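You operate a simulated robot arm through the tools that you are given. There is no shell and no other tool. Be economical: measure what you need, move in short steps, check, and stop when the job is done.

The job below is to be done with a simulated two-armed robot. You get a single attempt, and the scene is never put back.

Task
Wipe up the spill on the table top with the wipe and put it back.

It is judged by the outcome, as a careful person would: the job done as asked, and still so three seconds after it is handed in. It fails if anything else is knocked over, pushed out of place, dropped, spilled or broken.

Robot
Two 7-joint arms with two-finger parallel grippers on one trunk, on a base that drives. Base frame: it is fixed to the floor where the robot stands at the start and does not move with it; the origin is under the middle of the robot, x ahead of it, y to its left, z up. Readings come in mm, rad, newtons and seconds.
The left shoulder is at the start at [70, 134, 1101], the right one opposite. Payload 1.57 kg a hand.
Tool frame (each hand has its own): the origin (TCP) lies between the finger pads and is the grasp point; the fingertips stand 30 mm ahead of it; z points along the fingers, y is the line along which they close. Largest opening 80 mm; finger width 17, thickness 12; the body of the gripper, 40 by 82 mm, starts 80 mm behind the TCP.
Orientation is that of the tool frame in the base frame, as a unit quaternion [w, x, y, z]. With the fingers straight down and closing along the base's y, the tool's x points along the base's -x, its y along +y and its z along -z.

Tools
- The arms move only by the tool step_arm. It takes "left_motion", "right_motion" or both (then of equal length, played together; a hand with none holds still); each is one flat list of numbers, 7 for each row, row after row: the shift along the tool's x, y, z in mm, then the turn, a rotation vector about the tool's x, y, z in rad, then the finger opening in mm, from 0 to 80. In form: [x, y, z, wx, wy, wz, hand, x, y, z, wx, wy, wz, hand, ...]. A call has 1 to 8 rows; each row shifts and turns the commanded pose from where the row before left it, along the tool's axes as they then stand. A row lasts 0.2 s, in which the tool goes at most 50 mm and 0.15 rad; a call with a longer step from one row to the next is refused whole, and so is a gripper value outside its range. Where a pose cannot be reached the arm comes as near as it can. A force on the tool above 40 N (or 10 N above the force at the start of the call, whichever is more), or a blocked arm, ends the call early, and 0.2 s more pass. Each finger travels about 153 mm/s and halts on what it meets, pressing with about 29 N; the grip force reading is that of the motor and also rises with nothing between the fingers. The clock runs only during rows and for 0.2 s after the last one: add rows that do not move to give the fingers time. It gives the time, the measured TCP pose, the force on the tool (base axes), the opening and the grip force at its end, in the units of the frame above (readings bear some noise).
- Cameras (640 x 400 px; columns grow to the right, rows downward): "scene" is now at [131.2, 3.6, 1317.4]; the picture's right is [0.05, -1.00, 0.00], its down [-0.69, -0.04, -0.72] and it looks along [0.72, 0.04, -0.69] (base axes); focal length 249 px, centre (320, 200). "left" rides on the left gripper at [72, 7, -122] in its tool frame; the picture's right is [-0.09, 1.00, 0.00], its down [-0.84, -0.08, -0.54] and it looks along [-0.54, -0.05, 0.84] (tool axes); focal length 238 px, centre (320, 200). "right" rides on the right gripper at [72, -7, -122] in its tool frame; the picture's right is [0.09, 1.00, 0.00], its down [-0.84, 0.08, -0.54] and it looks along [-0.54, 0.05, 0.84] (tool axes); focal length 238 px, centre (320, 200). There is no depth. A picture from a camera that has moved, and an enlarged one, comes with that camera's place and axes in the base frame and with its lens.
- grab_frame(camera): a new picture of that camera. It takes no simulated time.
- slide_trunk(by): slides the trunk up (or, below 0, down) by that many mm; the arms and the scene camera ride with it, the base frame stays. It gives what a move gives, with no picture.
- steer(legs): drives the robot by 1 to 6 legs, each [ahead, left, turn to the left] in mm, mm and rad, along the robot's own axes; the way and the turn of a leg run together, so that a leg with both is an arc; at most 1500 mm and 3.142 rad a leg. The arms and the cameras ride along, it lands a little off, and it stops where it bumps. It gives what a move gives.
- aim_head(pan, tilt): turns the head with the scene camera to pan (to the left, within 1.501 rad either way) and tilt (down, from -0.506 to 1.204), counted from straight ahead of the robot. It gives what a move gives.
- close_up(camera, box): a new picture of the part [left, top, right, bottom] of that camera's present view, enlarged. It takes no simulated time.
- sign_off(): hands the job in; it is judged then, once.

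Go step by step. Nothing tells you exact positions but the pictures and the camera data: compare them with the known pose of the tool, close in by small moves and look again before you grip or let go. The budget is 120 turns and 92 pictures, counting those below and the enlarged ones. Unless the task says otherwise, let go and move clear before handing in, and close with one line.

The tools are called after "Emit:" as a command line: name --argument value ..., lists and objects as JSON in quotes. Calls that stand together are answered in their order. step_arm: Moves the arms, as the interface text tells. Its arguments: {"type":"object","properties":{"left_motion":{"type":"array","items":{"type":"number"}},"right_motion":{"type":"array","items":{"type":"number"}}},"required":[]} The other tools are called the same way: slide_trunk (by) slides the trunk up or down; steer (legs) drives the base; aim_head (pan, tilt) turns the head that bears the scene camera; grab_frame (camera) takes a picture; close_up (camera, box) takes an enlarged picture of a part of a camera's view; sign_off () hands the job in.

At the start:

```text
clock: 0.0
left_eef_pos: [457.9, 282.8, 1090.1]
left_tool_rot: [0.0, 0.0, 1.0, 0.0]
left_wrist_force: [-0.1, -0.6, 0.0]
left_grip_width: 80.1
left_finger_force: 0.0
right_eef_pos: [528.9, -145.2, 987.6]
right_tool_rot: [0.0, 0.0, 1.0, -0.001]
right_wrist_force: [-0.8, 0.9, 0.1]
right_grip_width: 80.2
right_finger_force: 0.0
trunk travel left (down, up): [-675.0, 265.0]
robot x, y, heading: [0.9, -0.4, 0.002]
head pan, tilt: [0.054, 0.764]
```

scene: 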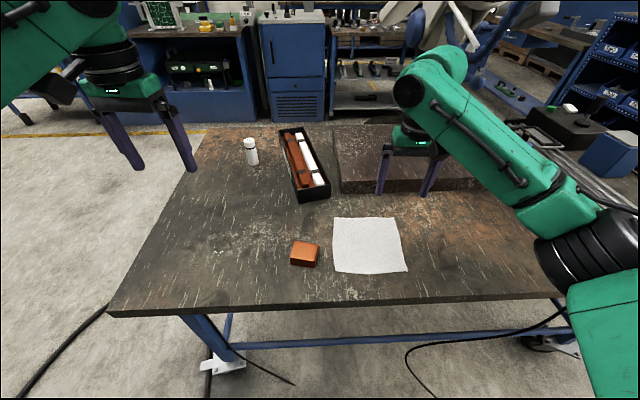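
right: 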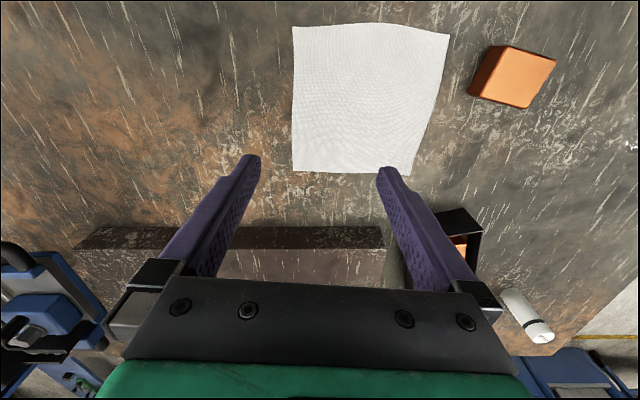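
left: 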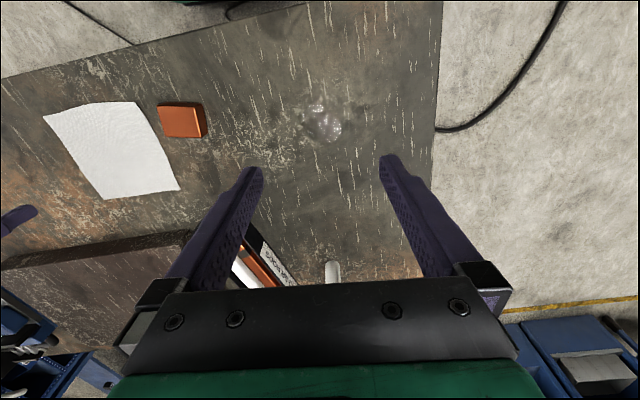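

The white cloth is on the table at about (545, -107), an orange block sits next to it, and the spill shows near (506, 283) in the left view. I'll look closer before I start.

Emit:
close_up --camera "scene" --box '[180, 120, 440, 300]'

Emit:
close_up --camera "left" --box '[240, 60, 420, 172]'

Emit:
close_up --camera "right" --box '[270, 0, 590, 200]'

```text
2.22 times, centred on (310, 210) of scene
camera zoom: at [131.2, 3.6, 1317.4], right [0.05, -1.0, 0.0], down [-0.69, -0.04, -0.72], along [0.72, 0.04, -0.69], focal length 554 px, centre (342, 178)
```

zoom: 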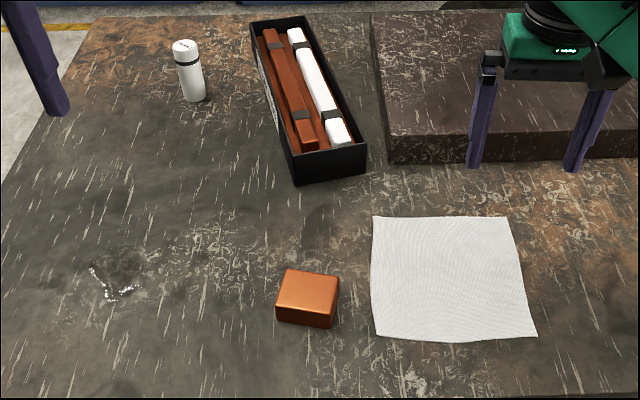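

```text
3.56 times, centred on (330, 116) of left
camera zoom: at [388.1, 288.5, 1213.2], right [0.09, 1.0, 0.0], down [0.84, -0.08, 0.54], along [0.54, -0.05, -0.84], focal length 848 px, centre (284, 499)
```

zoom: 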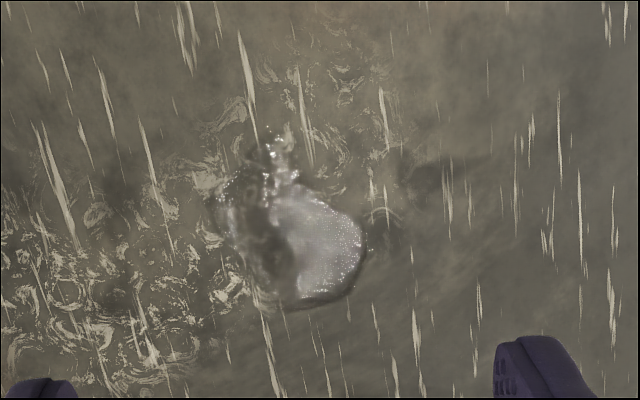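

```text
2.00 times, centred on (430, 100) of right
camera zoom: at [457.6, -150.3, 1109.2], right [-0.09, 1.0, 0.0], down [0.84, 0.08, 0.54], along [0.54, 0.05, -0.84], focal length 477 px, centre (100, 400)
```

zoom: 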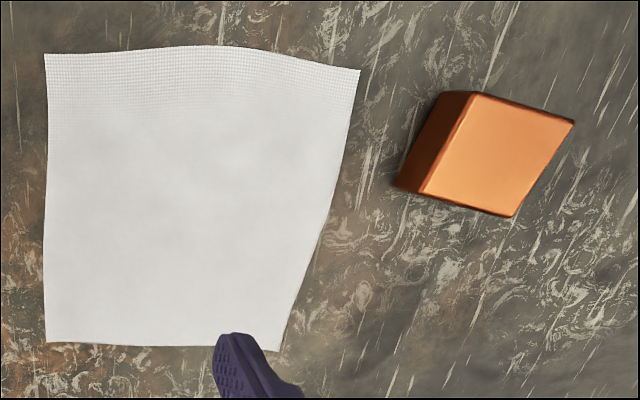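

The spill is about 90 mm across, centred near (507, 281), and the cloth lies flat. I'll use the left arm for both. First I'll pull the right arm out of the way and shift the base a little to the right so both spots are in easy reach.

Emit:
step_arm --right_motion '[30, -33, -8, 0, 0, 0, 80, 30, -33, -8, 0, 0, 0, 80, 30, -33, -8, 0, 0, 0, 80, 30, -33, -8, 0, 0, 0, 80, 30, -33, -8, 0, 0, 0, 80, 0, 0, 0, 0, 0, 0, 80]'

Emit:
steer --legs '[[0, -60, 0]]'

Emit:
grab_frame --camera "scene"

```text
clock: 1.4
left_eef_pos: [462.0, 282.6, 1087.0]
left_tool_rot: [-0.002, 0.0, 1.0, 0.0]
left_wrist_force: [0.4, 0.2, -0.1]
left_grip_width: 79.8
left_finger_force: 0.1
right_eef_pos: [384.3, -306.9, 1024.5]
right_tool_rot: [-0.002, -0.001, 1.0, 0.0]
right_wrist_force: [-0.1, -0.4, -1.1]
right_grip_width: 80.1
right_finger_force: 0.0
trunk travel left (down, up): [-675.0, 265.0]
robot x, y, heading: [2.2, -0.2, 0.0]
head pan, tilt: [0.054, 0.764]
```

```text
clock: 2.4
left_eef_pos: [481.0, 227.8, 1077.1]
left_tool_rot: [-0.012, 0.0, 1.0, -0.003]
left_wrist_force: [-1.0, -0.5, 1.0]
left_grip_width: 80.0
left_finger_force: 0.0
right_eef_pos: [398.5, -364.1, 1020.2]
right_tool_rot: [-0.01, -0.001, 1.0, -0.003]
right_wrist_force: [-0.2, 0.8, -0.8]
right_grip_width: 80.1
right_finger_force: 0.0
trunk travel left (down, up): [-675.0, 265.0]
robot x, y, heading: [-4.3, -61.1, 0.001]
head pan, tilt: [0.054, 0.764]
```

```text
85 pictures are left
camera scene: at [157.5, -50.4, 1314.0], right [0.05, -1.0, 0.01], down [-0.71, -0.04, -0.71], along [0.71, 0.03, -0.71], focal length 249 px, centre (320, 200)
```

scene: 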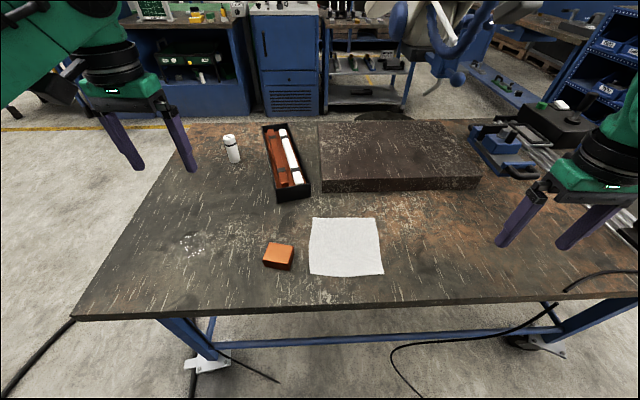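

The way is clear, so I'm moving the left hand above the cloth.

Emit:
step_arm --left_motion '[-6, -42, 20, 0, 0, 0, 60, -6, -42, 20, 0, 0, 0, 60, -6, -42, 20, 0, 0, 0, 60, -6, -42, 20, 0, 0, 0, 60, -6, -42, 20, 0, 0, 0, 60, -6, -42, 20, 0, 0, 0, 60, -6, -42, 20, 0, 0, 0, 60, -6, -42, 20, 0, 0, 0, 60]'

Emit:
grab_frame --camera "left"

Emit:
grab_frame --camera "scene"

```text
clock: 4.2
left_eef_pos: [524.5, -109.8, 917.8]
left_tool_rot: [-0.011, -0.001, 1.0, -0.003]
left_wrist_force: [-0.6, 1.3, 0.0]
left_grip_width: 60.0
left_finger_force: 0.0
right_eef_pos: [400.7, -363.1, 1021.2]
right_tool_rot: [-0.01, -0.001, 1.0, -0.003]
right_wrist_force: [-0.2, 0.6, 1.3]
right_grip_width: 79.8
right_finger_force: 0.0
trunk travel left (down, up): [-675.0, 265.0]
robot x, y, heading: [2.2, -60.0, -0.002]
head pan, tilt: [0.054, 0.764]
```

```text
84 pictures are left
camera left: at [457.1, -103.3, 1044.5], right [0.09, 1.0, -0.01], down [0.85, -0.07, 0.52], along [0.52, -0.05, -0.85], focal length 238 px, centre (320, 200)
```

left: 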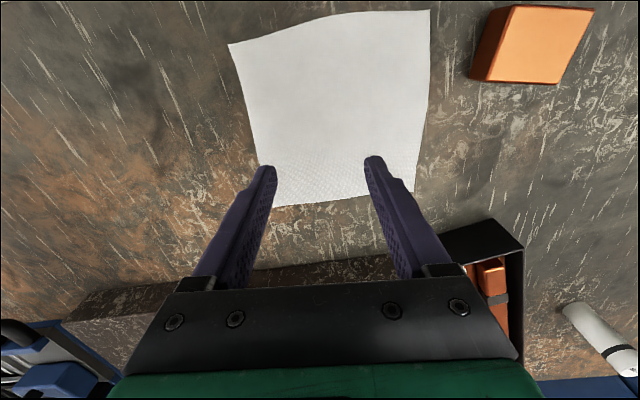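

```text
83 pictures are left
camera scene: at [157.3, -50.4, 1314.2], right [0.05, -1.0, 0.01], down [-0.71, -0.04, -0.71], along [0.71, 0.03, -0.71], focal length 249 px, centre (320, 200)
```

scene: 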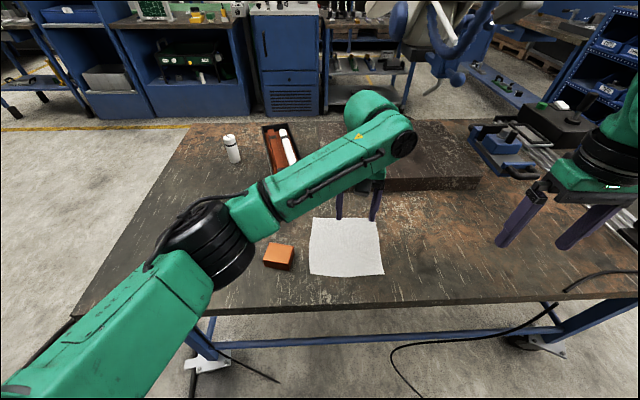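

From the left view the cloth spans roughly x 435–640, y -190–10, centred near (537, -88), and the block is clear of it by about 40 mm. I'll centre the hand and go down to just above the cloth.

Emit:
step_arm --left_motion '[-8, 11, 20, 0, 0, 0, 60, -8, 11, 30, 0, 0, 0, 60, 0, 0, 30, 0, 0, 0, 60, 0, 0, 30, 0, 0, 0, 60, 0, 0, 14, 0, 0, 0, 60, 0, 0, 0, 0, 0, 0, 60]'

Emit:
grab_frame --camera "left"

```text
clock: 5.1
left_eef_pos: [539.6, -88.7, 832.5]
left_tool_rot: [-0.002, 0.0, 1.0, -0.004]
left_wrist_force: [0.0, 0.3, -0.7]
left_grip_width: 60.0
left_finger_force: 0.0
right_eef_pos: [400.2, -361.5, 1022.3]
right_tool_rot: [-0.008, -0.003, 1.0, -0.003]
right_wrist_force: [0.3, 0.3, -0.3]
right_grip_width: 80.1
right_finger_force: 0.0
trunk travel left (down, up): [-675.0, 265.0]
robot x, y, heading: [2.5, -60.2, 0.003]
head pan, tilt: [0.054, 0.764]
stopped in row 4 (left hand): the force on the tool passed its limit (the readings are from after the stop); the commanded pose is now the measured one
```

```text
82 pictures are left
camera left: at [470.1, -81.5, 956.2], right [0.09, 1.0, -0.01], down [0.84, -0.07, 0.54], along [0.54, -0.05, -0.84], focal length 238 px, centre (320, 200)
```

left: 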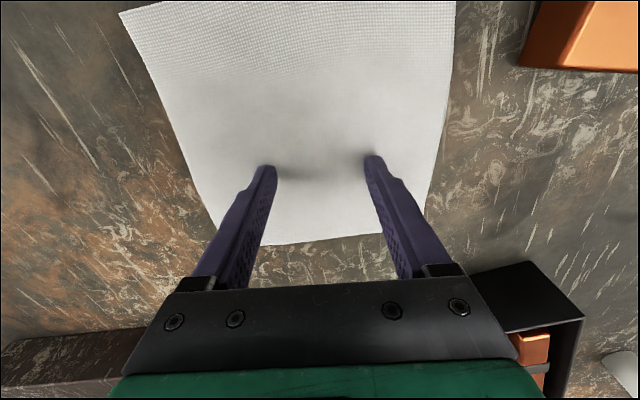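

The hand stopped early at z 832, above the cloth, and I don't know what it hit. I'll check the scene view.

Emit:
grab_frame --camera "scene"

Emit:
grab_frame --camera "right"

```text
81 pictures are left
camera scene: at [155.5, -50.1, 1314.8], right [0.06, -1.0, 0.0], down [-0.7, -0.04, -0.71], along [0.71, 0.04, -0.71], focal length 249 px, centre (320, 200)
```

scene: 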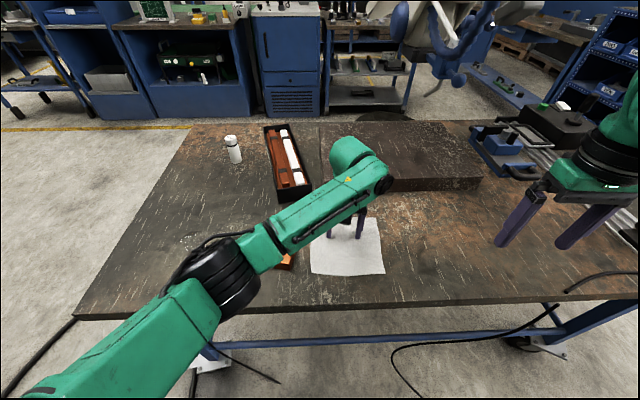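

```text
80 pictures are left
camera right: at [330.5, -367.4, 1144.6], right [-0.1, 1.0, 0.0], down [0.85, 0.09, 0.53], along [0.52, 0.05, -0.85], focal length 238 px, centre (320, 200)
```

right: 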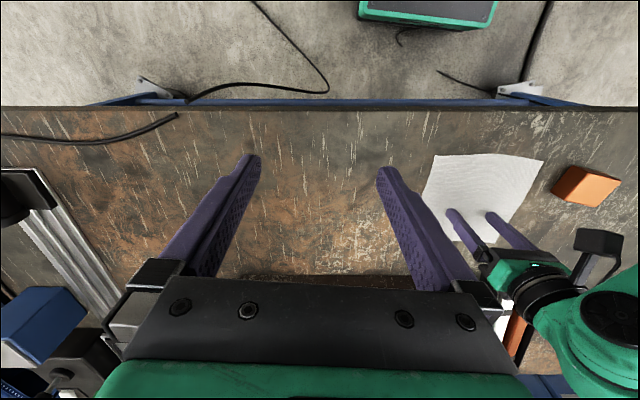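

Comparing the two cameras puts the real surface at about z = 800, so the fingertips simply touched the cloth. With that height the cloth is centred near (524, -91) and the spill is at about (497, 283). I'll centre on the cloth, press lightly and pinch.

Emit:
step_arm --left_motion '[0, 0, -8, 0, 0, 0, 60, 14, -2, 0, 0, 0, 0, 60, 0, 0, 6, 0, 0, 0, 60, 0, 0, 3, 0, 0, 0, 60, 0, 0, 1, 0, 0, 0, 60]'

```text
clock: 6.3
left_eef_pos: [528.8, -92.7, 831.3]
left_tool_rot: [0.0, 0.001, 1.0, -0.004]
left_wrist_force: [-6.5, -0.7, 30.9]
left_grip_width: 60.1
left_finger_force: 0.0
right_eef_pos: [400.5, -363.6, 1021.0]
right_tool_rot: [-0.01, -0.002, 1.0, -0.003]
right_wrist_force: [-0.9, 0.2, 0.2]
right_grip_width: 80.2
right_finger_force: 0.1
trunk travel left (down, up): [-675.0, 265.0]
robot x, y, heading: [0.5, -60.2, 0.006]
head pan, tilt: [0.054, 0.764]
```

The fingertips are pressing on the cloth at about 31 N, so I'll close on it now.

Emit:
step_arm --left_motion '[0, 0, -1, 0, 0, 0, 45, 0, 0, 0, 0, 0, 0, 30, 0, 0, 0, 0, 0, 0, 15, 0, 0, 0, 0, 0, 0, 0, 0, 0, 0, 0, 0, 0, 0, 0, 0, 0, 0, 0, 0, 0]'

Emit:
grab_frame --camera "left"

```text
clock: 7.7
left_eef_pos: [527.4, -91.9, 830.6]
left_tool_rot: [-0.001, 0.001, 1.0, -0.004]
left_wrist_force: [1.0, 1.2, 36.1]
left_grip_width: 3.3
left_finger_force: 24.3
right_eef_pos: [398.6, -363.7, 1020.8]
right_tool_rot: [-0.009, -0.001, 1.0, -0.004]
right_wrist_force: [0.1, 0.6, 0.4]
right_grip_width: 80.0
right_finger_force: 0.1
trunk travel left (down, up): [-675.0, 265.0]
robot x, y, heading: [1.1, -63.3, 0.004]
head pan, tilt: [0.054, 0.764]
```

```text
79 pictures are left
camera left: at [456.8, -85.1, 954.9], right [0.09, 1.0, -0.01], down [0.84, -0.07, 0.54], along [0.54, -0.06, -0.84], focal length 238 px, centre (320, 200)
```

left: 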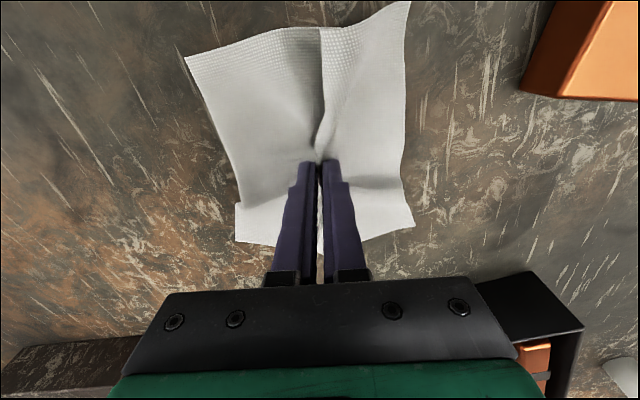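

The cloth has bunched up between the fingers, with the gap reading 3.3 mm. I'll lift and check that it holds.

Emit:
step_arm --left_motion '[0, 0, -25, 0, 0, 0, 0, 0, 0, -35, 0, 0, 0, 0, 0, 0, -40, 0, 0, 0, 0, 0, 0, -40, 0, 0, 0, 0]'

Emit:
grab_frame --camera "left"

Emit:
grab_frame --camera "scene"

```text
clock: 8.7
left_eef_pos: [527.5, -88.9, 971.4]
left_tool_rot: [-0.002, 0.0, 1.0, -0.003]
left_wrist_force: [-0.5, -0.3, 0.9]
left_grip_width: 3.2
left_finger_force: 24.3
right_eef_pos: [399.5, -363.3, 1020.4]
right_tool_rot: [-0.009, -0.002, 1.0, -0.003]
right_wrist_force: [-0.3, -0.2, -0.2]
right_grip_width: 80.0
right_finger_force: 0.1
trunk travel left (down, up): [-675.0, 265.0]
robot x, y, heading: [-2.9, -65.3, 0.001]
head pan, tilt: [0.054, 0.764]
```

```text
78 pictures are left
camera left: at [456.7, -82.8, 1095.0], right [0.09, 1.0, -0.01], down [0.84, -0.08, 0.54], along [0.53, -0.06, -0.84], focal length 238 px, centre (320, 200)
```

left: 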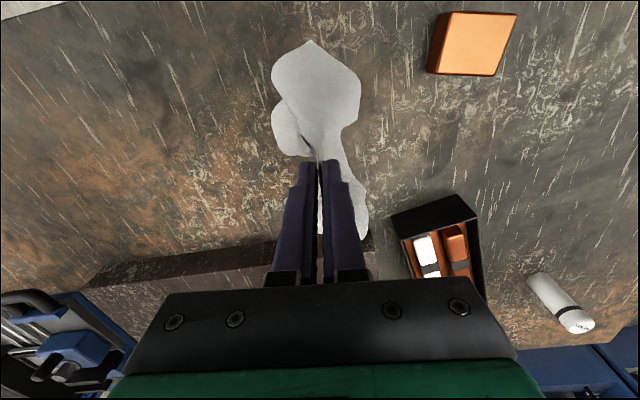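

```text
77 pictures are left
camera scene: at [156.9, -50.1, 1314.4], right [0.05, -1.0, 0.01], down [-0.71, -0.04, -0.71], along [0.71, 0.03, -0.71], focal length 249 px, centre (320, 200)
```

scene: 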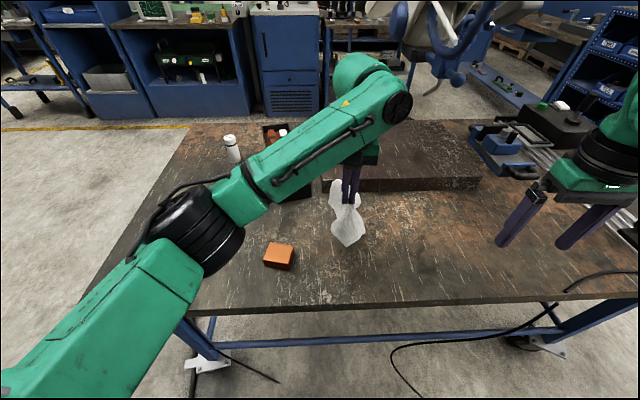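

The cloth is held and hangs well clear of the block. I'm carrying it over to the spill.

Emit:
step_arm --left_motion '[4, 46, 0, 0, 0, 0, 0, 4, 46, 0, 0, 0, 0, 0, 4, 46, 0, 0, 0, 0, 0, 4, 46, 0, 0, 0, 0, 0, 4, 46, 0, 0, 0, 0, 0, 4, 46, 0, 0, 0, 0, 0, 4, 46, 0, 0, 0, 0, 0, 4, 46, 0, 0, 0, 0, 0]'

Emit:
grab_frame --camera "left"

Emit:
grab_frame --camera "scene"

```text
clock: 10.5
left_eef_pos: [497.4, 279.5, 968.3]
left_tool_rot: [-0.003, 0.001, 1.0, -0.004]
left_wrist_force: [-0.4, 0.6, -0.3]
left_grip_width: 3.2
left_finger_force: 23.9
right_eef_pos: [399.9, -363.1, 1021.3]
right_tool_rot: [-0.009, 0.0, 1.0, -0.004]
right_wrist_force: [-0.2, -0.1, 0.4]
right_grip_width: 79.9
right_finger_force: 0.0
trunk travel left (down, up): [-675.0, 265.0]
robot x, y, heading: [6.0, -63.9, 0.0]
head pan, tilt: [0.054, 0.764]
```

```text
76 pictures are left
camera left: at [426.1, 285.8, 1091.4], right [0.09, 1.0, -0.01], down [0.84, -0.08, 0.54], along [0.54, -0.06, -0.84], focal length 238 px, centre (320, 200)
```

left: 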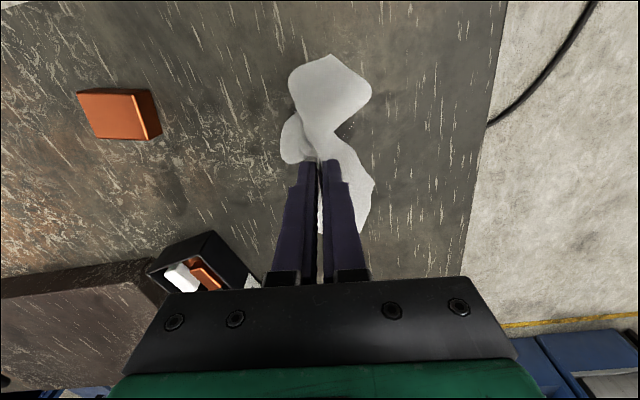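

```text
75 pictures are left
camera scene: at [156.7, -50.0, 1314.3], right [0.05, -1.0, 0.01], down [-0.71, -0.04, -0.71], along [0.71, 0.03, -0.71], focal length 249 px, centre (320, 200)
```

scene: 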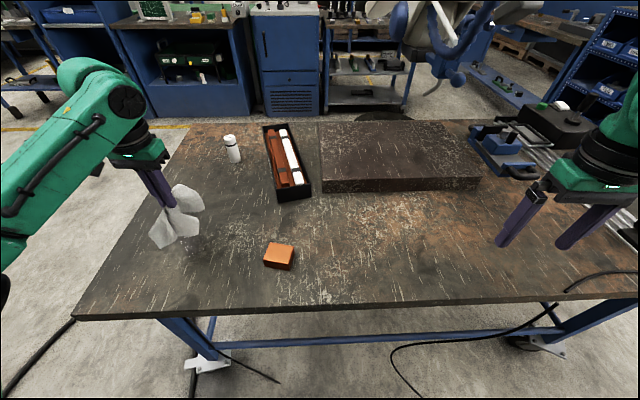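

The cloth is above the spill. I'll lower it to the surface.

Emit:
step_arm --left_motion '[0, 0, 40, 0, 0, 0, 0, 0, 0, 40, 0, 0, 0, 0, 0, 0, 30, 0, 0, 0, 0, 0, 0, 14, 0, 0, 0, 0, 0, 0, 8, 0, 0, 0, 0, 0, 0, 3, 0, 0, 0, 0]'

Emit:
grab_frame --camera "left"

```text
clock: 11.9
left_eef_pos: [496.9, 276.6, 833.0]
left_tool_rot: [-0.001, 0.001, 1.0, -0.004]
left_wrist_force: [-1.2, -3.4, 11.4]
left_grip_width: 3.1
left_finger_force: 24.3
right_eef_pos: [398.6, -362.4, 1020.9]
right_tool_rot: [-0.01, -0.001, 1.0, -0.003]
right_wrist_force: [-0.9, -0.8, -0.4]
right_grip_width: 80.1
right_finger_force: 0.2
trunk travel left (down, up): [-675.0, 265.0]
robot x, y, heading: [0.6, -62.0, 0.001]
head pan, tilt: [0.054, 0.764]
```

```text
74 pictures are left
camera left: at [425.9, 283.3, 957.5], right [0.09, 1.0, -0.01], down [0.84, -0.07, 0.54], along [0.54, -0.06, -0.84], focal length 238 px, centre (320, 200)
```

left: 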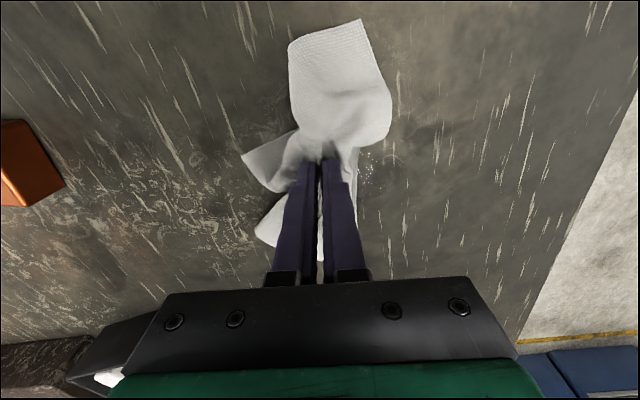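

I'm touching at 11 N, with part of the spill visible to the right of the cloth. I'll wipe back and forth across it.

Emit:
step_arm --left_motion '[20, -15, 0, 0, 0, 0, 0, 25, -15, 0, 0, 0, 0, 0, -25, 0, 0, 0, 0, 0, 0, -25, 0, 0, 0, 0, 0, 0, -25, 0, 0, 0, 0, 0, 0, -25, 0, 0, 0, 0, 0, 0, 0, 15, 0, 0, 0, 0, 0, 25, 0, 0, 0, 0, 0, 0]'

Emit:
step_arm --left_motion '[25, 0, 0, 0, 0, 0, 0, 25, 0, 0, 0, 0, 0, 0, 25, 0, 0, 0, 0, 0, 0, 0, 17, 0, 0, 0, 0, 0, -25, 0, 0, 0, 0, 0, 0, -25, 0, 0, 0, 0, 0, 0, -25, 0, 0, 0, 0, 0, 0, -25, 0, 0, 0, 0, 0, 0]'

Emit:
step_arm --left_motion '[0, 17, 0, 0, 0, 0, 0, 25, 0, 0, 0, 0, 0, 0, 25, 0, 0, 0, 0, 0, 0, 25, 0, 0, 0, 0, 0, 0, 25, 0, 0, 0, 0, 0, 0, 0, 17, 0, 0, 0, 0, 0, -25, 0, 0, 0, 0, 0, 0, -25, 0, 0, 0, 0, 0, 0]'

Emit:
grab_frame --camera "left"

Emit:
close_up --camera "scene" --box '[80, 150, 320, 300]'

```text
clock: 13.7
left_eef_pos: [525.8, 260.9, 832.3]
left_tool_rot: [0.0, 0.001, 1.0, -0.004]
left_wrist_force: [5.7, 1.1, 18.1]
left_grip_width: 2.9
left_finger_force: 23.5
right_eef_pos: [398.5, -362.8, 1021.4]
right_tool_rot: [-0.009, -0.002, 1.0, -0.003]
right_wrist_force: [-0.2, 0.6, 0.0]
right_grip_width: 80.0
right_finger_force: 0.0
trunk travel left (down, up): [-675.0, 265.0]
robot x, y, heading: [0.9, -62.1, -0.0]
head pan, tilt: [0.054, 0.764]
```

```text
clock: 15.5
left_eef_pos: [551.1, 278.1, 834.7]
left_tool_rot: [-0.002, 0.002, 1.0, -0.004]
left_wrist_force: [-3.0, -1.8, 10.5]
left_grip_width: 3.2
left_finger_force: 24.8
right_eef_pos: [399.5, -363.5, 1020.8]
right_tool_rot: [-0.009, -0.001, 1.0, -0.003]
right_wrist_force: [-0.1, 0.2, -0.5]
right_grip_width: 80.0
right_finger_force: 0.2
trunk travel left (down, up): [-675.0, 265.0]
robot x, y, heading: [1.9, -62.9, 0.002]
head pan, tilt: [0.054, 0.764]
```

```text
clock: 17.3
left_eef_pos: [500.2, 313.3, 833.6]
left_tool_rot: [-0.002, 0.0, 1.0, -0.003]
left_wrist_force: [-10.6, -0.8, 35.8]
left_grip_width: 3.0
left_finger_force: 24.2
right_eef_pos: [399.6, -361.4, 1022.1]
right_tool_rot: [-0.009, -0.002, 1.0, -0.004]
right_wrist_force: [-0.5, 0.3, -0.2]
right_grip_width: 80.1
right_finger_force: 0.1
trunk travel left (down, up): [-675.0, 265.0]
robot x, y, heading: [-0.7, -61.0, -0.0]
head pan, tilt: [0.054, 0.764]
```

```text
73 pictures are left
camera left: at [429.2, 319.5, 957.0], right [0.09, 1.0, -0.01], down [0.84, -0.07, 0.54], along [0.54, -0.06, -0.84], focal length 238 px, centre (320, 200)
```

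left: 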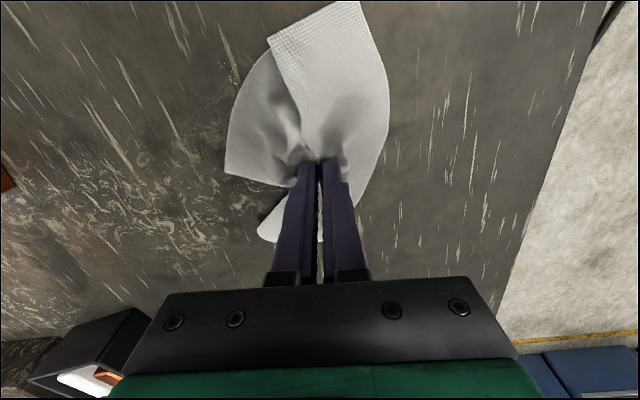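

```text
2.67 times, centred on (200, 225) of scene
camera zoom: at [155.9, -49.7, 1314.4], right [0.06, -1.0, 0.01], down [-0.71, -0.04, -0.71], along [0.71, 0.04, -0.71], focal length 664 px, centre (640, 133)
```

zoom: 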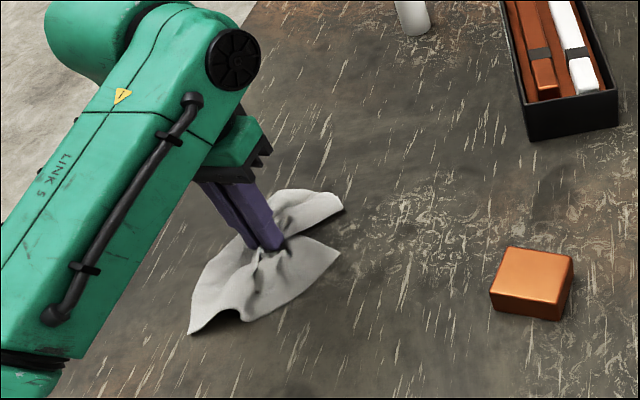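

A few specks remain, around (437, 262). I'll lift and look at the whole area.

Emit:
step_arm --left_motion '[0, 0, -35, 0, 0, 0, 0, -10, 15, -45, 0, 0, 0, 0, -35, 30, -15, 0, 0, 0, 0, -40, 20, 0, 0, 0, 0, 0]'

Emit:
close_up --camera "left" --box '[160, 0, 480, 200]'

Emit:
close_up --camera "scene" --box '[80, 150, 320, 300]'

```text
clock: 18.3
left_eef_pos: [575.8, 373.4, 928.1]
left_tool_rot: [-0.001, 0.003, 1.0, -0.002]
left_wrist_force: [-0.2, -0.1, 0.7]
left_grip_width: 3.2
left_finger_force: 24.4
left hand out of reach, approached as far as the arm can: row 4
right_eef_pos: [399.3, -361.9, 1021.5]
right_tool_rot: [-0.01, 0.0, 1.0, -0.003]
right_wrist_force: [0.6, 0.2, -0.5]
right_grip_width: 80.0
right_finger_force: 0.0
trunk travel left (down, up): [-675.0, 265.0]
robot x, y, heading: [0.3, -63.3, -0.0]
head pan, tilt: [0.054, 0.764]
```

```text
2.00 times, centred on (320, 100) of left
camera zoom: at [505.2, 380.3, 1051.0], right [0.1, 1.0, -0.01], down [0.84, -0.08, 0.54], along [0.54, -0.06, -0.84], focal length 477 px, centre (320, 400)
```

zoom: 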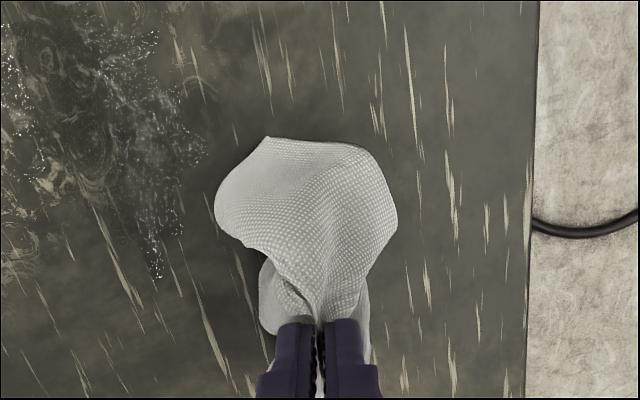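

```text
2.67 times, centred on (200, 225) of scene
camera zoom: at [156.5, -49.7, 1314.3], right [0.05, -1.0, 0.01], down [-0.71, -0.04, -0.71], along [0.71, 0.03, -0.71], focal length 664 px, centre (640, 133)
```

zoom: 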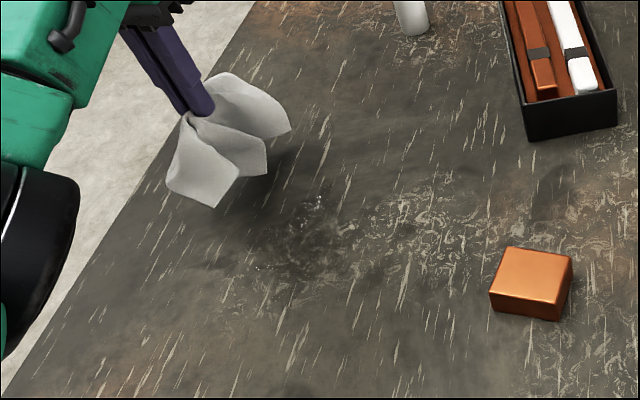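

A thin residue remains over roughly x 440–580, y 235–325. I'll come back down at the far end and do a second pass with strokes along y.

Emit:
step_arm --left_motion '[10, -40, 10, 0, 0, 0, 0, 0, 0, 40, 0, 0, 0, 0, 0, 0, 35, 0, 0, 0, 0, 0, 0, 8, 0, 0, 0, 0]'

```text
clock: 19.3
left_eef_pos: [566.8, 331.8, 834.7]
left_tool_rot: [0.0, 0.001, 1.0, -0.004]
left_wrist_force: [-2.0, -2.7, 20.3]
left_grip_width: 3.1
left_finger_force: 24.3
right_eef_pos: [399.7, -362.8, 1020.8]
right_tool_rot: [-0.009, -0.002, 1.0, -0.002]
right_wrist_force: [-0.1, 0.3, -0.9]
right_grip_width: 80.0
right_finger_force: 0.2
trunk travel left (down, up): [-675.0, 265.0]
robot x, y, heading: [-3.7, -61.7, 0.001]
head pan, tilt: [0.054, 0.764]
```

Emit:
step_arm --left_motion '[-10, -26, 0, 0, 0, 0, 0, 0, -26, 0, 0, 0, 0, 0, 0, -26, 0, 0, 0, 0, 0, 0, -26, 0, 0, 0, 0, 0, 16, 0, 0, 0, 0, 0, 0, 0, 26, 0, 0, 0, 0, 0, 0, 26, 0, 0, 0, 0, 0, 0, 26, 0, 0, 0, 0, 0]'

Emit:
step_arm --left_motion '[0, 26, 0, 0, 0, 0, 0, 16, 0, 0, 0, 0, 0, 0, 0, -26, 0, 0, 0, 0, 0, 0, -26, 0, 0, 0, 0, 0, 0, -26, 0, 0, 0, 0, 0, 0, -26, 0, 0, 0, 0, 0, 16, 0, 0, 0, 0, 0, 0, 0, 26, 0, 0, 0, 0, 0]'

Emit:
step_arm --left_motion '[0, 26, 0, 0, 0, 0, 0, 0, 26, 0, 0, 0, 0, 0, 0, 26, 0, 0, 0, 0, 0, 16, 0, 0, 0, 0, 0, 0, 0, -26, 0, 0, 0, 0, 0, 0, -26, 0, 0, 0, 0, 0, 0, -26, 0, 0, 0, 0, 0, 0, -26, 0, 0, 0, 0, 0]'

Emit:
step_arm --left_motion '[16, 0, 0, 0, 0, 0, 0, 0, 26, 0, 0, 0, 0, 0, 0, 26, 0, 0, 0, 0, 0, 0, 26, 0, 0, 0, 0, 0, 0, 26, 0, 0, 0, 0, 0, 16, 0, 0, 0, 0, 0, 0, 0, -26, 0, 0, 0, 0, 0, 0, -26, 0, 0, 0, 0, 0]'

Emit:
step_arm --left_motion '[0, -26, 0, 0, 0, 0, 0, 0, -26, 0, 0, 0, 0, 0, 16, 0, 0, 0, 0, 0, 0, 0, 26, 0, 0, 0, 0, 0, 0, 26, 0, 0, 0, 0, 0, 0, 26, 0, 0, 0, 0, 0, 0, 26, 0, 0, 0, 0, 0]'

Emit:
grab_frame --camera "left"

Emit:
close_up --camera "scene" --box '[80, 150, 320, 300]'

```text
clock: 21.1
left_eef_pos: [559.5, 305.4, 834.1]
left_tool_rot: [-0.001, 0.001, 1.0, -0.004]
left_wrist_force: [-0.4, -9.5, 31.9]
left_grip_width: 3.0
left_finger_force: 24.3
right_eef_pos: [399.4, -364.4, 1022.5]
right_tool_rot: [-0.01, -0.002, 1.0, -0.003]
right_wrist_force: [0.7, -0.1, 0.0]
right_grip_width: 79.7
right_finger_force: 0.1
trunk travel left (down, up): [-675.0, 265.0]
robot x, y, heading: [-0.6, -62.1, 0.003]
head pan, tilt: [0.054, 0.764]
```

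```text
clock: 22.9
left_eef_pos: [527.4, 254.5, 834.7]
left_tool_rot: [-0.003, 0.001, 1.0, -0.005]
left_wrist_force: [-0.9, -4.5, 15.2]
left_grip_width: 3.2
left_finger_force: 23.7
right_eef_pos: [399.8, -363.6, 1020.6]
right_tool_rot: [-0.01, -0.001, 1.0, -0.004]
right_wrist_force: [-0.3, -0.9, -0.6]
right_grip_width: 80.0
right_finger_force: 0.1
trunk travel left (down, up): [-675.0, 265.0]
robot x, y, heading: [0.2, -59.3, 0.003]
head pan, tilt: [0.054, 0.764]
```

```text
clock: 24.7
left_eef_pos: [512.7, 228.9, 835.6]
left_tool_rot: [-0.002, 0.0, 1.0, -0.004]
left_wrist_force: [0.0, 2.8, 9.0]
left_grip_width: 3.1
left_finger_force: 24.5
right_eef_pos: [398.8, -362.9, 1021.3]
right_tool_rot: [-0.01, -0.001, 1.0, -0.004]
right_wrist_force: [-0.5, 0.3, -0.2]
right_grip_width: 80.1
right_finger_force: 0.0
trunk travel left (down, up): [-675.0, 265.0]
robot x, y, heading: [2.1, -62.9, 0.004]
head pan, tilt: [0.054, 0.764]
```

```text
clock: 26.5
left_eef_pos: [480.7, 280.1, 834.5]
left_tool_rot: [-0.002, 0.0, 1.0, -0.002]
left_wrist_force: [0.0, 5.7, 19.6]
left_grip_width: 3.4
left_finger_force: 24.1
right_eef_pos: [399.0, -361.6, 1020.6]
right_tool_rot: [-0.01, -0.001, 1.0, -0.004]
right_wrist_force: [0.3, 0.1, 0.7]
right_grip_width: 80.1
right_finger_force: 0.1
trunk travel left (down, up): [-675.0, 265.0]
robot x, y, heading: [2.7, -62.2, 0.002]
head pan, tilt: [0.054, 0.764]
```

```text
clock: 28.1
left_eef_pos: [463.6, 333.0, 834.9]
left_tool_rot: [-0.004, 0.001, 1.0, -0.004]
left_wrist_force: [0.2, -2.9, 8.9]
left_grip_width: 3.2
left_finger_force: 24.0
right_eef_pos: [399.2, -363.1, 1021.6]
right_tool_rot: [-0.01, -0.001, 1.0, -0.004]
right_wrist_force: [0.0, 0.0, -0.4]
right_grip_width: 79.9
right_finger_force: 0.1
trunk travel left (down, up): [-675.0, 265.0]
robot x, y, heading: [3.5, -63.7, -0.001]
head pan, tilt: [0.054, 0.764]
```

```text
69 pictures are left
camera left: at [392.2, 340.7, 959.2], right [0.09, 1.0, -0.01], down [0.84, -0.07, 0.54], along [0.53, -0.06, -0.84], focal length 238 px, centre (320, 200)
```

left: 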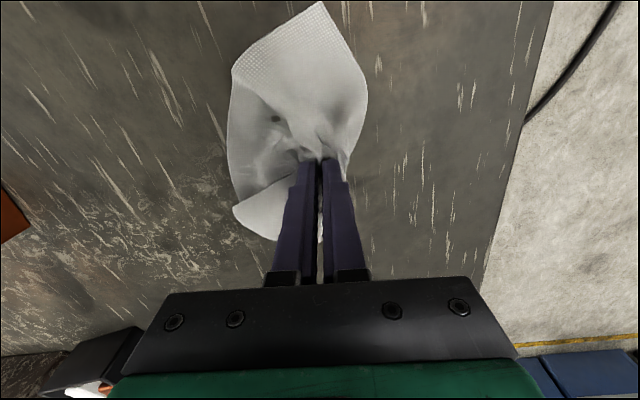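

```text
2.67 times, centred on (200, 225) of scene
camera zoom: at [156.4, -49.5, 1314.3], right [0.05, -1.0, 0.01], down [-0.71, -0.04, -0.71], along [0.71, 0.03, -0.71], focal length 664 px, centre (640, 133)
```

zoom: 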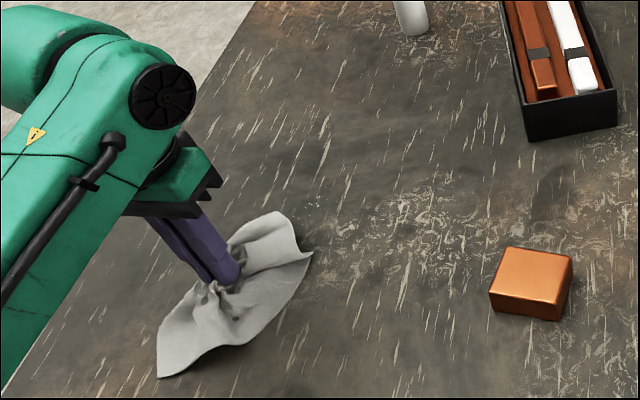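

Most of it is gone. I'll lift, move aside and inspect the area.

Emit:
step_arm --left_motion '[0, 0, -40, 0, 0, 0, 0, -20, 0, -40, 0, 0, 0, 0, -40, 10, -25, 0, 0, 0, 0, -30, 10, -15, 0, 0, 0, 0]'

Emit:
close_up --camera "left" --box '[100, 0, 420, 200]'

Emit:
close_up --camera "scene" --box '[120, 190, 280, 290]'

```text
clock: 29.1
left_eef_pos: [553.9, 355.2, 954.9]
left_tool_rot: [-0.001, 0.001, 1.0, -0.004]
left_wrist_force: [0.9, -0.2, -0.6]
left_grip_width: 3.4
left_finger_force: 24.8
right_eef_pos: [399.7, -362.0, 1020.5]
right_tool_rot: [-0.009, -0.002, 1.0, -0.004]
right_wrist_force: [0.8, -0.7, -0.6]
right_grip_width: 79.7
right_finger_force: 0.1
trunk travel left (down, up): [-675.0, 265.0]
robot x, y, heading: [3.2, -59.8, 0.004]
head pan, tilt: [0.054, 0.764]
```

```text
2.00 times, centred on (260, 100) of left
camera zoom: at [483.5, 361.7, 1078.7], right [0.09, 1.0, -0.01], down [0.84, -0.08, 0.54], along [0.54, -0.06, -0.84], focal length 477 px, centre (440, 400)
```

zoom: 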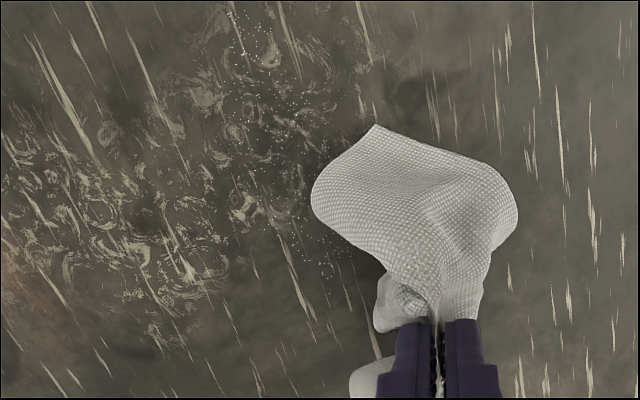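

```text
4.00 times, centred on (200, 240) of scene
camera zoom: at [156.3, -49.4, 1314.3], right [0.05, -1.0, 0.01], down [-0.71, -0.04, -0.71], along [0.71, 0.03, -0.71], focal length 997 px, centre (800, 40)
```

zoom: 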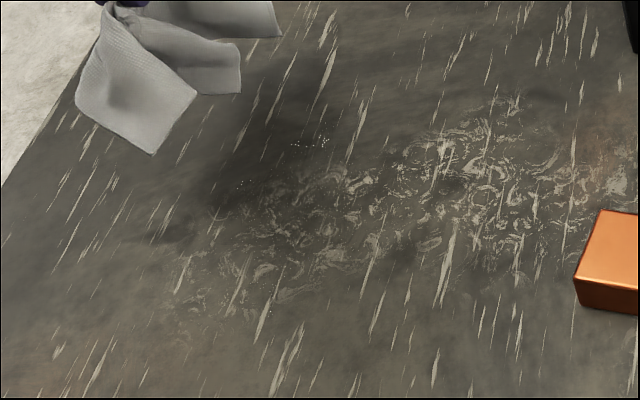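

A faint film remains over x 440–565, y 250–310. I'll make a third pass with closely spaced strokes along x.

Emit:
step_arm --left_motion '[-5, -38, 20, 0, 0, 0, 0, -5, -38, 25, 0, 0, 0, 0, -5, -38, 25, 0, 0, 0, 0, 0, 0, 35, 0, 0, 0, 0, 0, 0, 15, 0, 0, 0, 0, 0, 0, 3, 0, 0, 0, 0]'

```text
clock: 30.5
left_eef_pos: [570.3, 237.2, 833.9]
left_tool_rot: [0.001, 0.001, 1.0, -0.005]
left_wrist_force: [-5.5, -7.2, 38.4]
left_grip_width: 3.1
left_finger_force: 24.4
right_eef_pos: [398.5, -362.9, 1022.3]
right_tool_rot: [-0.009, -0.002, 1.0, -0.004]
right_wrist_force: [-0.9, 0.2, 0.8]
right_grip_width: 80.2
right_finger_force: 0.1
trunk travel left (down, up): [-675.0, 265.0]
robot x, y, heading: [-0.3, -58.6, 0.004]
head pan, tilt: [0.054, 0.764]
```

Emit:
step_arm --left_motion '[28, 0, -1, 0, 0, 0, 0, 28, 0, 0, 0, 0, 0, 0, 28, 0, 0, 0, 0, 0, 0, 28, 0, 0, 0, 0, 0, 0, 28, 0, 0, 0, 0, 0, 0, 0, 13, 0, 0, 0, 0, 0, -28, 0, 0, 0, 0, 0, 0, -28, 0, 0, 0, 0, 0, 0]'

Emit:
step_arm --left_motion '[-28, 0, 0, 0, 0, 0, 0, -28, 0, 0, 0, 0, 0, 0, -28, 0, 0, 0, 0, 0, 0, 0, 13, 0, 0, 0, 0, 0, 28, 0, 0, 0, 0, 0, 0, 28, 0, 0, 0, 0, 0, 0, 28, 0, 0, 0, 0, 0, 0, 28, 0, 0, 0, 0, 0, 0]'

Emit:
step_arm --left_motion '[28, 0, 0, 0, 0, 0, 0, 0, 13, 0, 0, 0, 0, 0, -28, 0, 0, 0, 0, 0, 0, -28, 0, 0, 0, 0, 0, 0, -28, 0, 0, 0, 0, 0, 0, -28, 0, 0, 0, 0, 0, 0, -28, 0, 0, 0, 0, 0, 0, 0, 13, 0, 0, 0, 0, 0]'

Emit:
step_arm --left_motion '[28, 0, 0, 0, 0, 0, 0, 28, 0, 0, 0, 0, 0, 0, 28, 0, 0, 0, 0, 0, 0, 28, 0, 0, 0, 0, 0, 0, 28, 0, 0, 0, 0, 0, 0, 0, 13, 0, 0, 0, 0, 0, -28, 0, 0, 0, 0, 0, 0, -28, 0, 0, 0, 0, 0, 0]'

Emit:
step_arm --left_motion '[-28, 0, 0, 0, 0, 0, 0, -28, 0, 0, 0, 0, 0, 0, -28, 0, 0, 0, 0, 0, 0, 0, 13, 0, 0, 0, 0, 0, 28, 0, 0, 0, 0, 0, 0, 28, 0, 0, 0, 0, 0, 0, 28, 0, 0, 0, 0, 0, 0, 28, 0, 0, 0, 0, 0, 0]'

Emit:
step_arm --left_motion '[0, 0, -40, 0, 0, 0, 0, -20, 15, -40, 0, 0, 0, 0, -40, 25, -10, 0, 0, 0, 0, -25, 10, -10, 0, 0, 0, 0]'

Emit:
close_up --camera "left" --box '[60, 0, 380, 200]'

Emit:
close_up --camera "scene" --box '[120, 190, 280, 290]'

```text
clock: 32.3
left_eef_pos: [486.1, 253.0, 835.1]
left_tool_rot: [-0.002, 0.0, 1.0, -0.004]
left_wrist_force: [-9.9, 0.4, 37.1]
left_grip_width: 3.0
left_finger_force: 24.6
right_eef_pos: [399.0, -361.6, 1021.2]
right_tool_rot: [-0.008, -0.002, 1.0, -0.004]
right_wrist_force: [-0.8, -0.9, 0.4]
right_grip_width: 79.9
right_finger_force: 0.2
trunk travel left (down, up): [-675.0, 265.0]
robot x, y, heading: [3.0, -61.6, 0.003]
head pan, tilt: [0.054, 0.764]
```

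```text
clock: 34.1
left_eef_pos: [457.1, 264.6, 834.0]
left_tool_rot: [-0.001, 0.0, 1.0, -0.003]
left_wrist_force: [6.6, 0.7, 24.6]
left_grip_width: 3.3
left_finger_force: 23.9
right_eef_pos: [399.9, -363.2, 1021.6]
right_tool_rot: [-0.009, -0.001, 1.0, -0.004]
right_wrist_force: [1.0, -0.2, -0.6]
right_grip_width: 79.9
right_finger_force: 0.0
trunk travel left (down, up): [-675.0, 265.0]
robot x, y, heading: [1.6, -60.2, -0.002]
head pan, tilt: [0.054, 0.764]
```

```text
clock: 35.9
left_eef_pos: [571.1, 287.4, 834.2]
left_tool_rot: [0.003, 0.002, 1.0, -0.006]
left_wrist_force: [1.8, -10.5, 37.0]
left_grip_width: 3.0
left_finger_force: 24.3
right_eef_pos: [398.9, -362.6, 1020.4]
right_tool_rot: [-0.01, -0.001, 1.0, -0.005]
right_wrist_force: [-0.5, -0.2, -0.4]
right_grip_width: 80.1
right_finger_force: 0.0
trunk travel left (down, up): [-675.0, 265.0]
robot x, y, heading: [5.7, -61.2, 0.003]
head pan, tilt: [0.054, 0.764]
```

```text
clock: 37.7
left_eef_pos: [485.7, 305.0, 833.1]
left_tool_rot: [0.0, -0.001, 1.0, -0.003]
left_wrist_force: [-12.3, -0.3, 43.5]
left_grip_width: 3.2
left_finger_force: 24.3
right_eef_pos: [400.4, -361.9, 1021.5]
right_tool_rot: [-0.008, -0.002, 1.0, -0.004]
right_wrist_force: [0.3, 0.0, -0.5]
right_grip_width: 80.1
right_finger_force: 0.1
trunk travel left (down, up): [-675.0, 265.0]
robot x, y, heading: [-1.4, -61.4, 0.003]
head pan, tilt: [0.054, 0.764]
```

```text
clock: 39.5
left_eef_pos: [458.8, 318.1, 834.3]
left_tool_rot: [0.002, 0.0, 1.0, -0.003]
left_wrist_force: [10.9, 1.0, 37.0]
left_grip_width: 3.5
left_finger_force: 24.6
right_eef_pos: [399.3, -363.1, 1021.5]
right_tool_rot: [-0.01, -0.002, 1.0, -0.004]
right_wrist_force: [0.3, -0.4, -1.4]
right_grip_width: 79.9
right_finger_force: 0.0
trunk travel left (down, up): [-675.0, 265.0]
robot x, y, heading: [2.6, -60.4, 0.001]
head pan, tilt: [0.054, 0.764]
```

```text
clock: 40.5
left_eef_pos: [543.4, 367.6, 930.1]
left_tool_rot: [-0.002, 0.001, 1.0, -0.005]
left_wrist_force: [0.1, 0.3, -0.2]
left_grip_width: 3.0
left_finger_force: 24.5
right_eef_pos: [398.6, -362.7, 1020.8]
right_tool_rot: [-0.009, 0.0, 1.0, -0.005]
right_wrist_force: [0.3, 0.5, 0.6]
right_grip_width: 80.3
right_finger_force: 0.0
trunk travel left (down, up): [-675.0, 265.0]
robot x, y, heading: [0.6, -63.7, 0.0]
head pan, tilt: [0.054, 0.764]
```

```text
2.00 times, centred on (220, 100) of left
camera zoom: at [473.0, 375.4, 1054.2], right [0.1, 1.0, -0.01], down [0.84, -0.08, 0.54], along [0.54, -0.06, -0.84], focal length 477 px, centre (520, 400)
```

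zoom: 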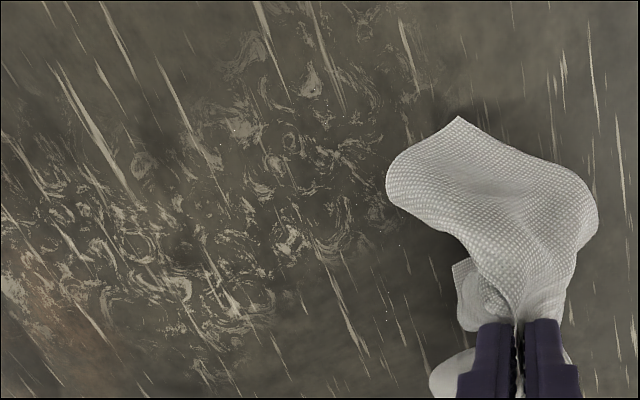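

```text
4.00 times, centred on (200, 240) of scene
camera zoom: at [156.2, -49.2, 1314.3], right [0.05, -1.0, 0.01], down [-0.71, -0.04, -0.71], along [0.71, 0.03, -0.71], focal length 997 px, centre (800, 40)
```

zoom: 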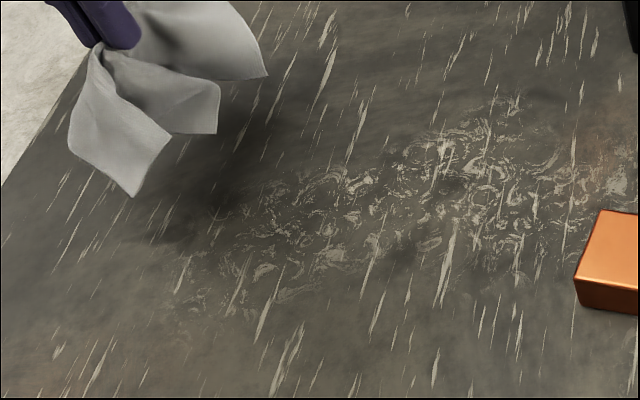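

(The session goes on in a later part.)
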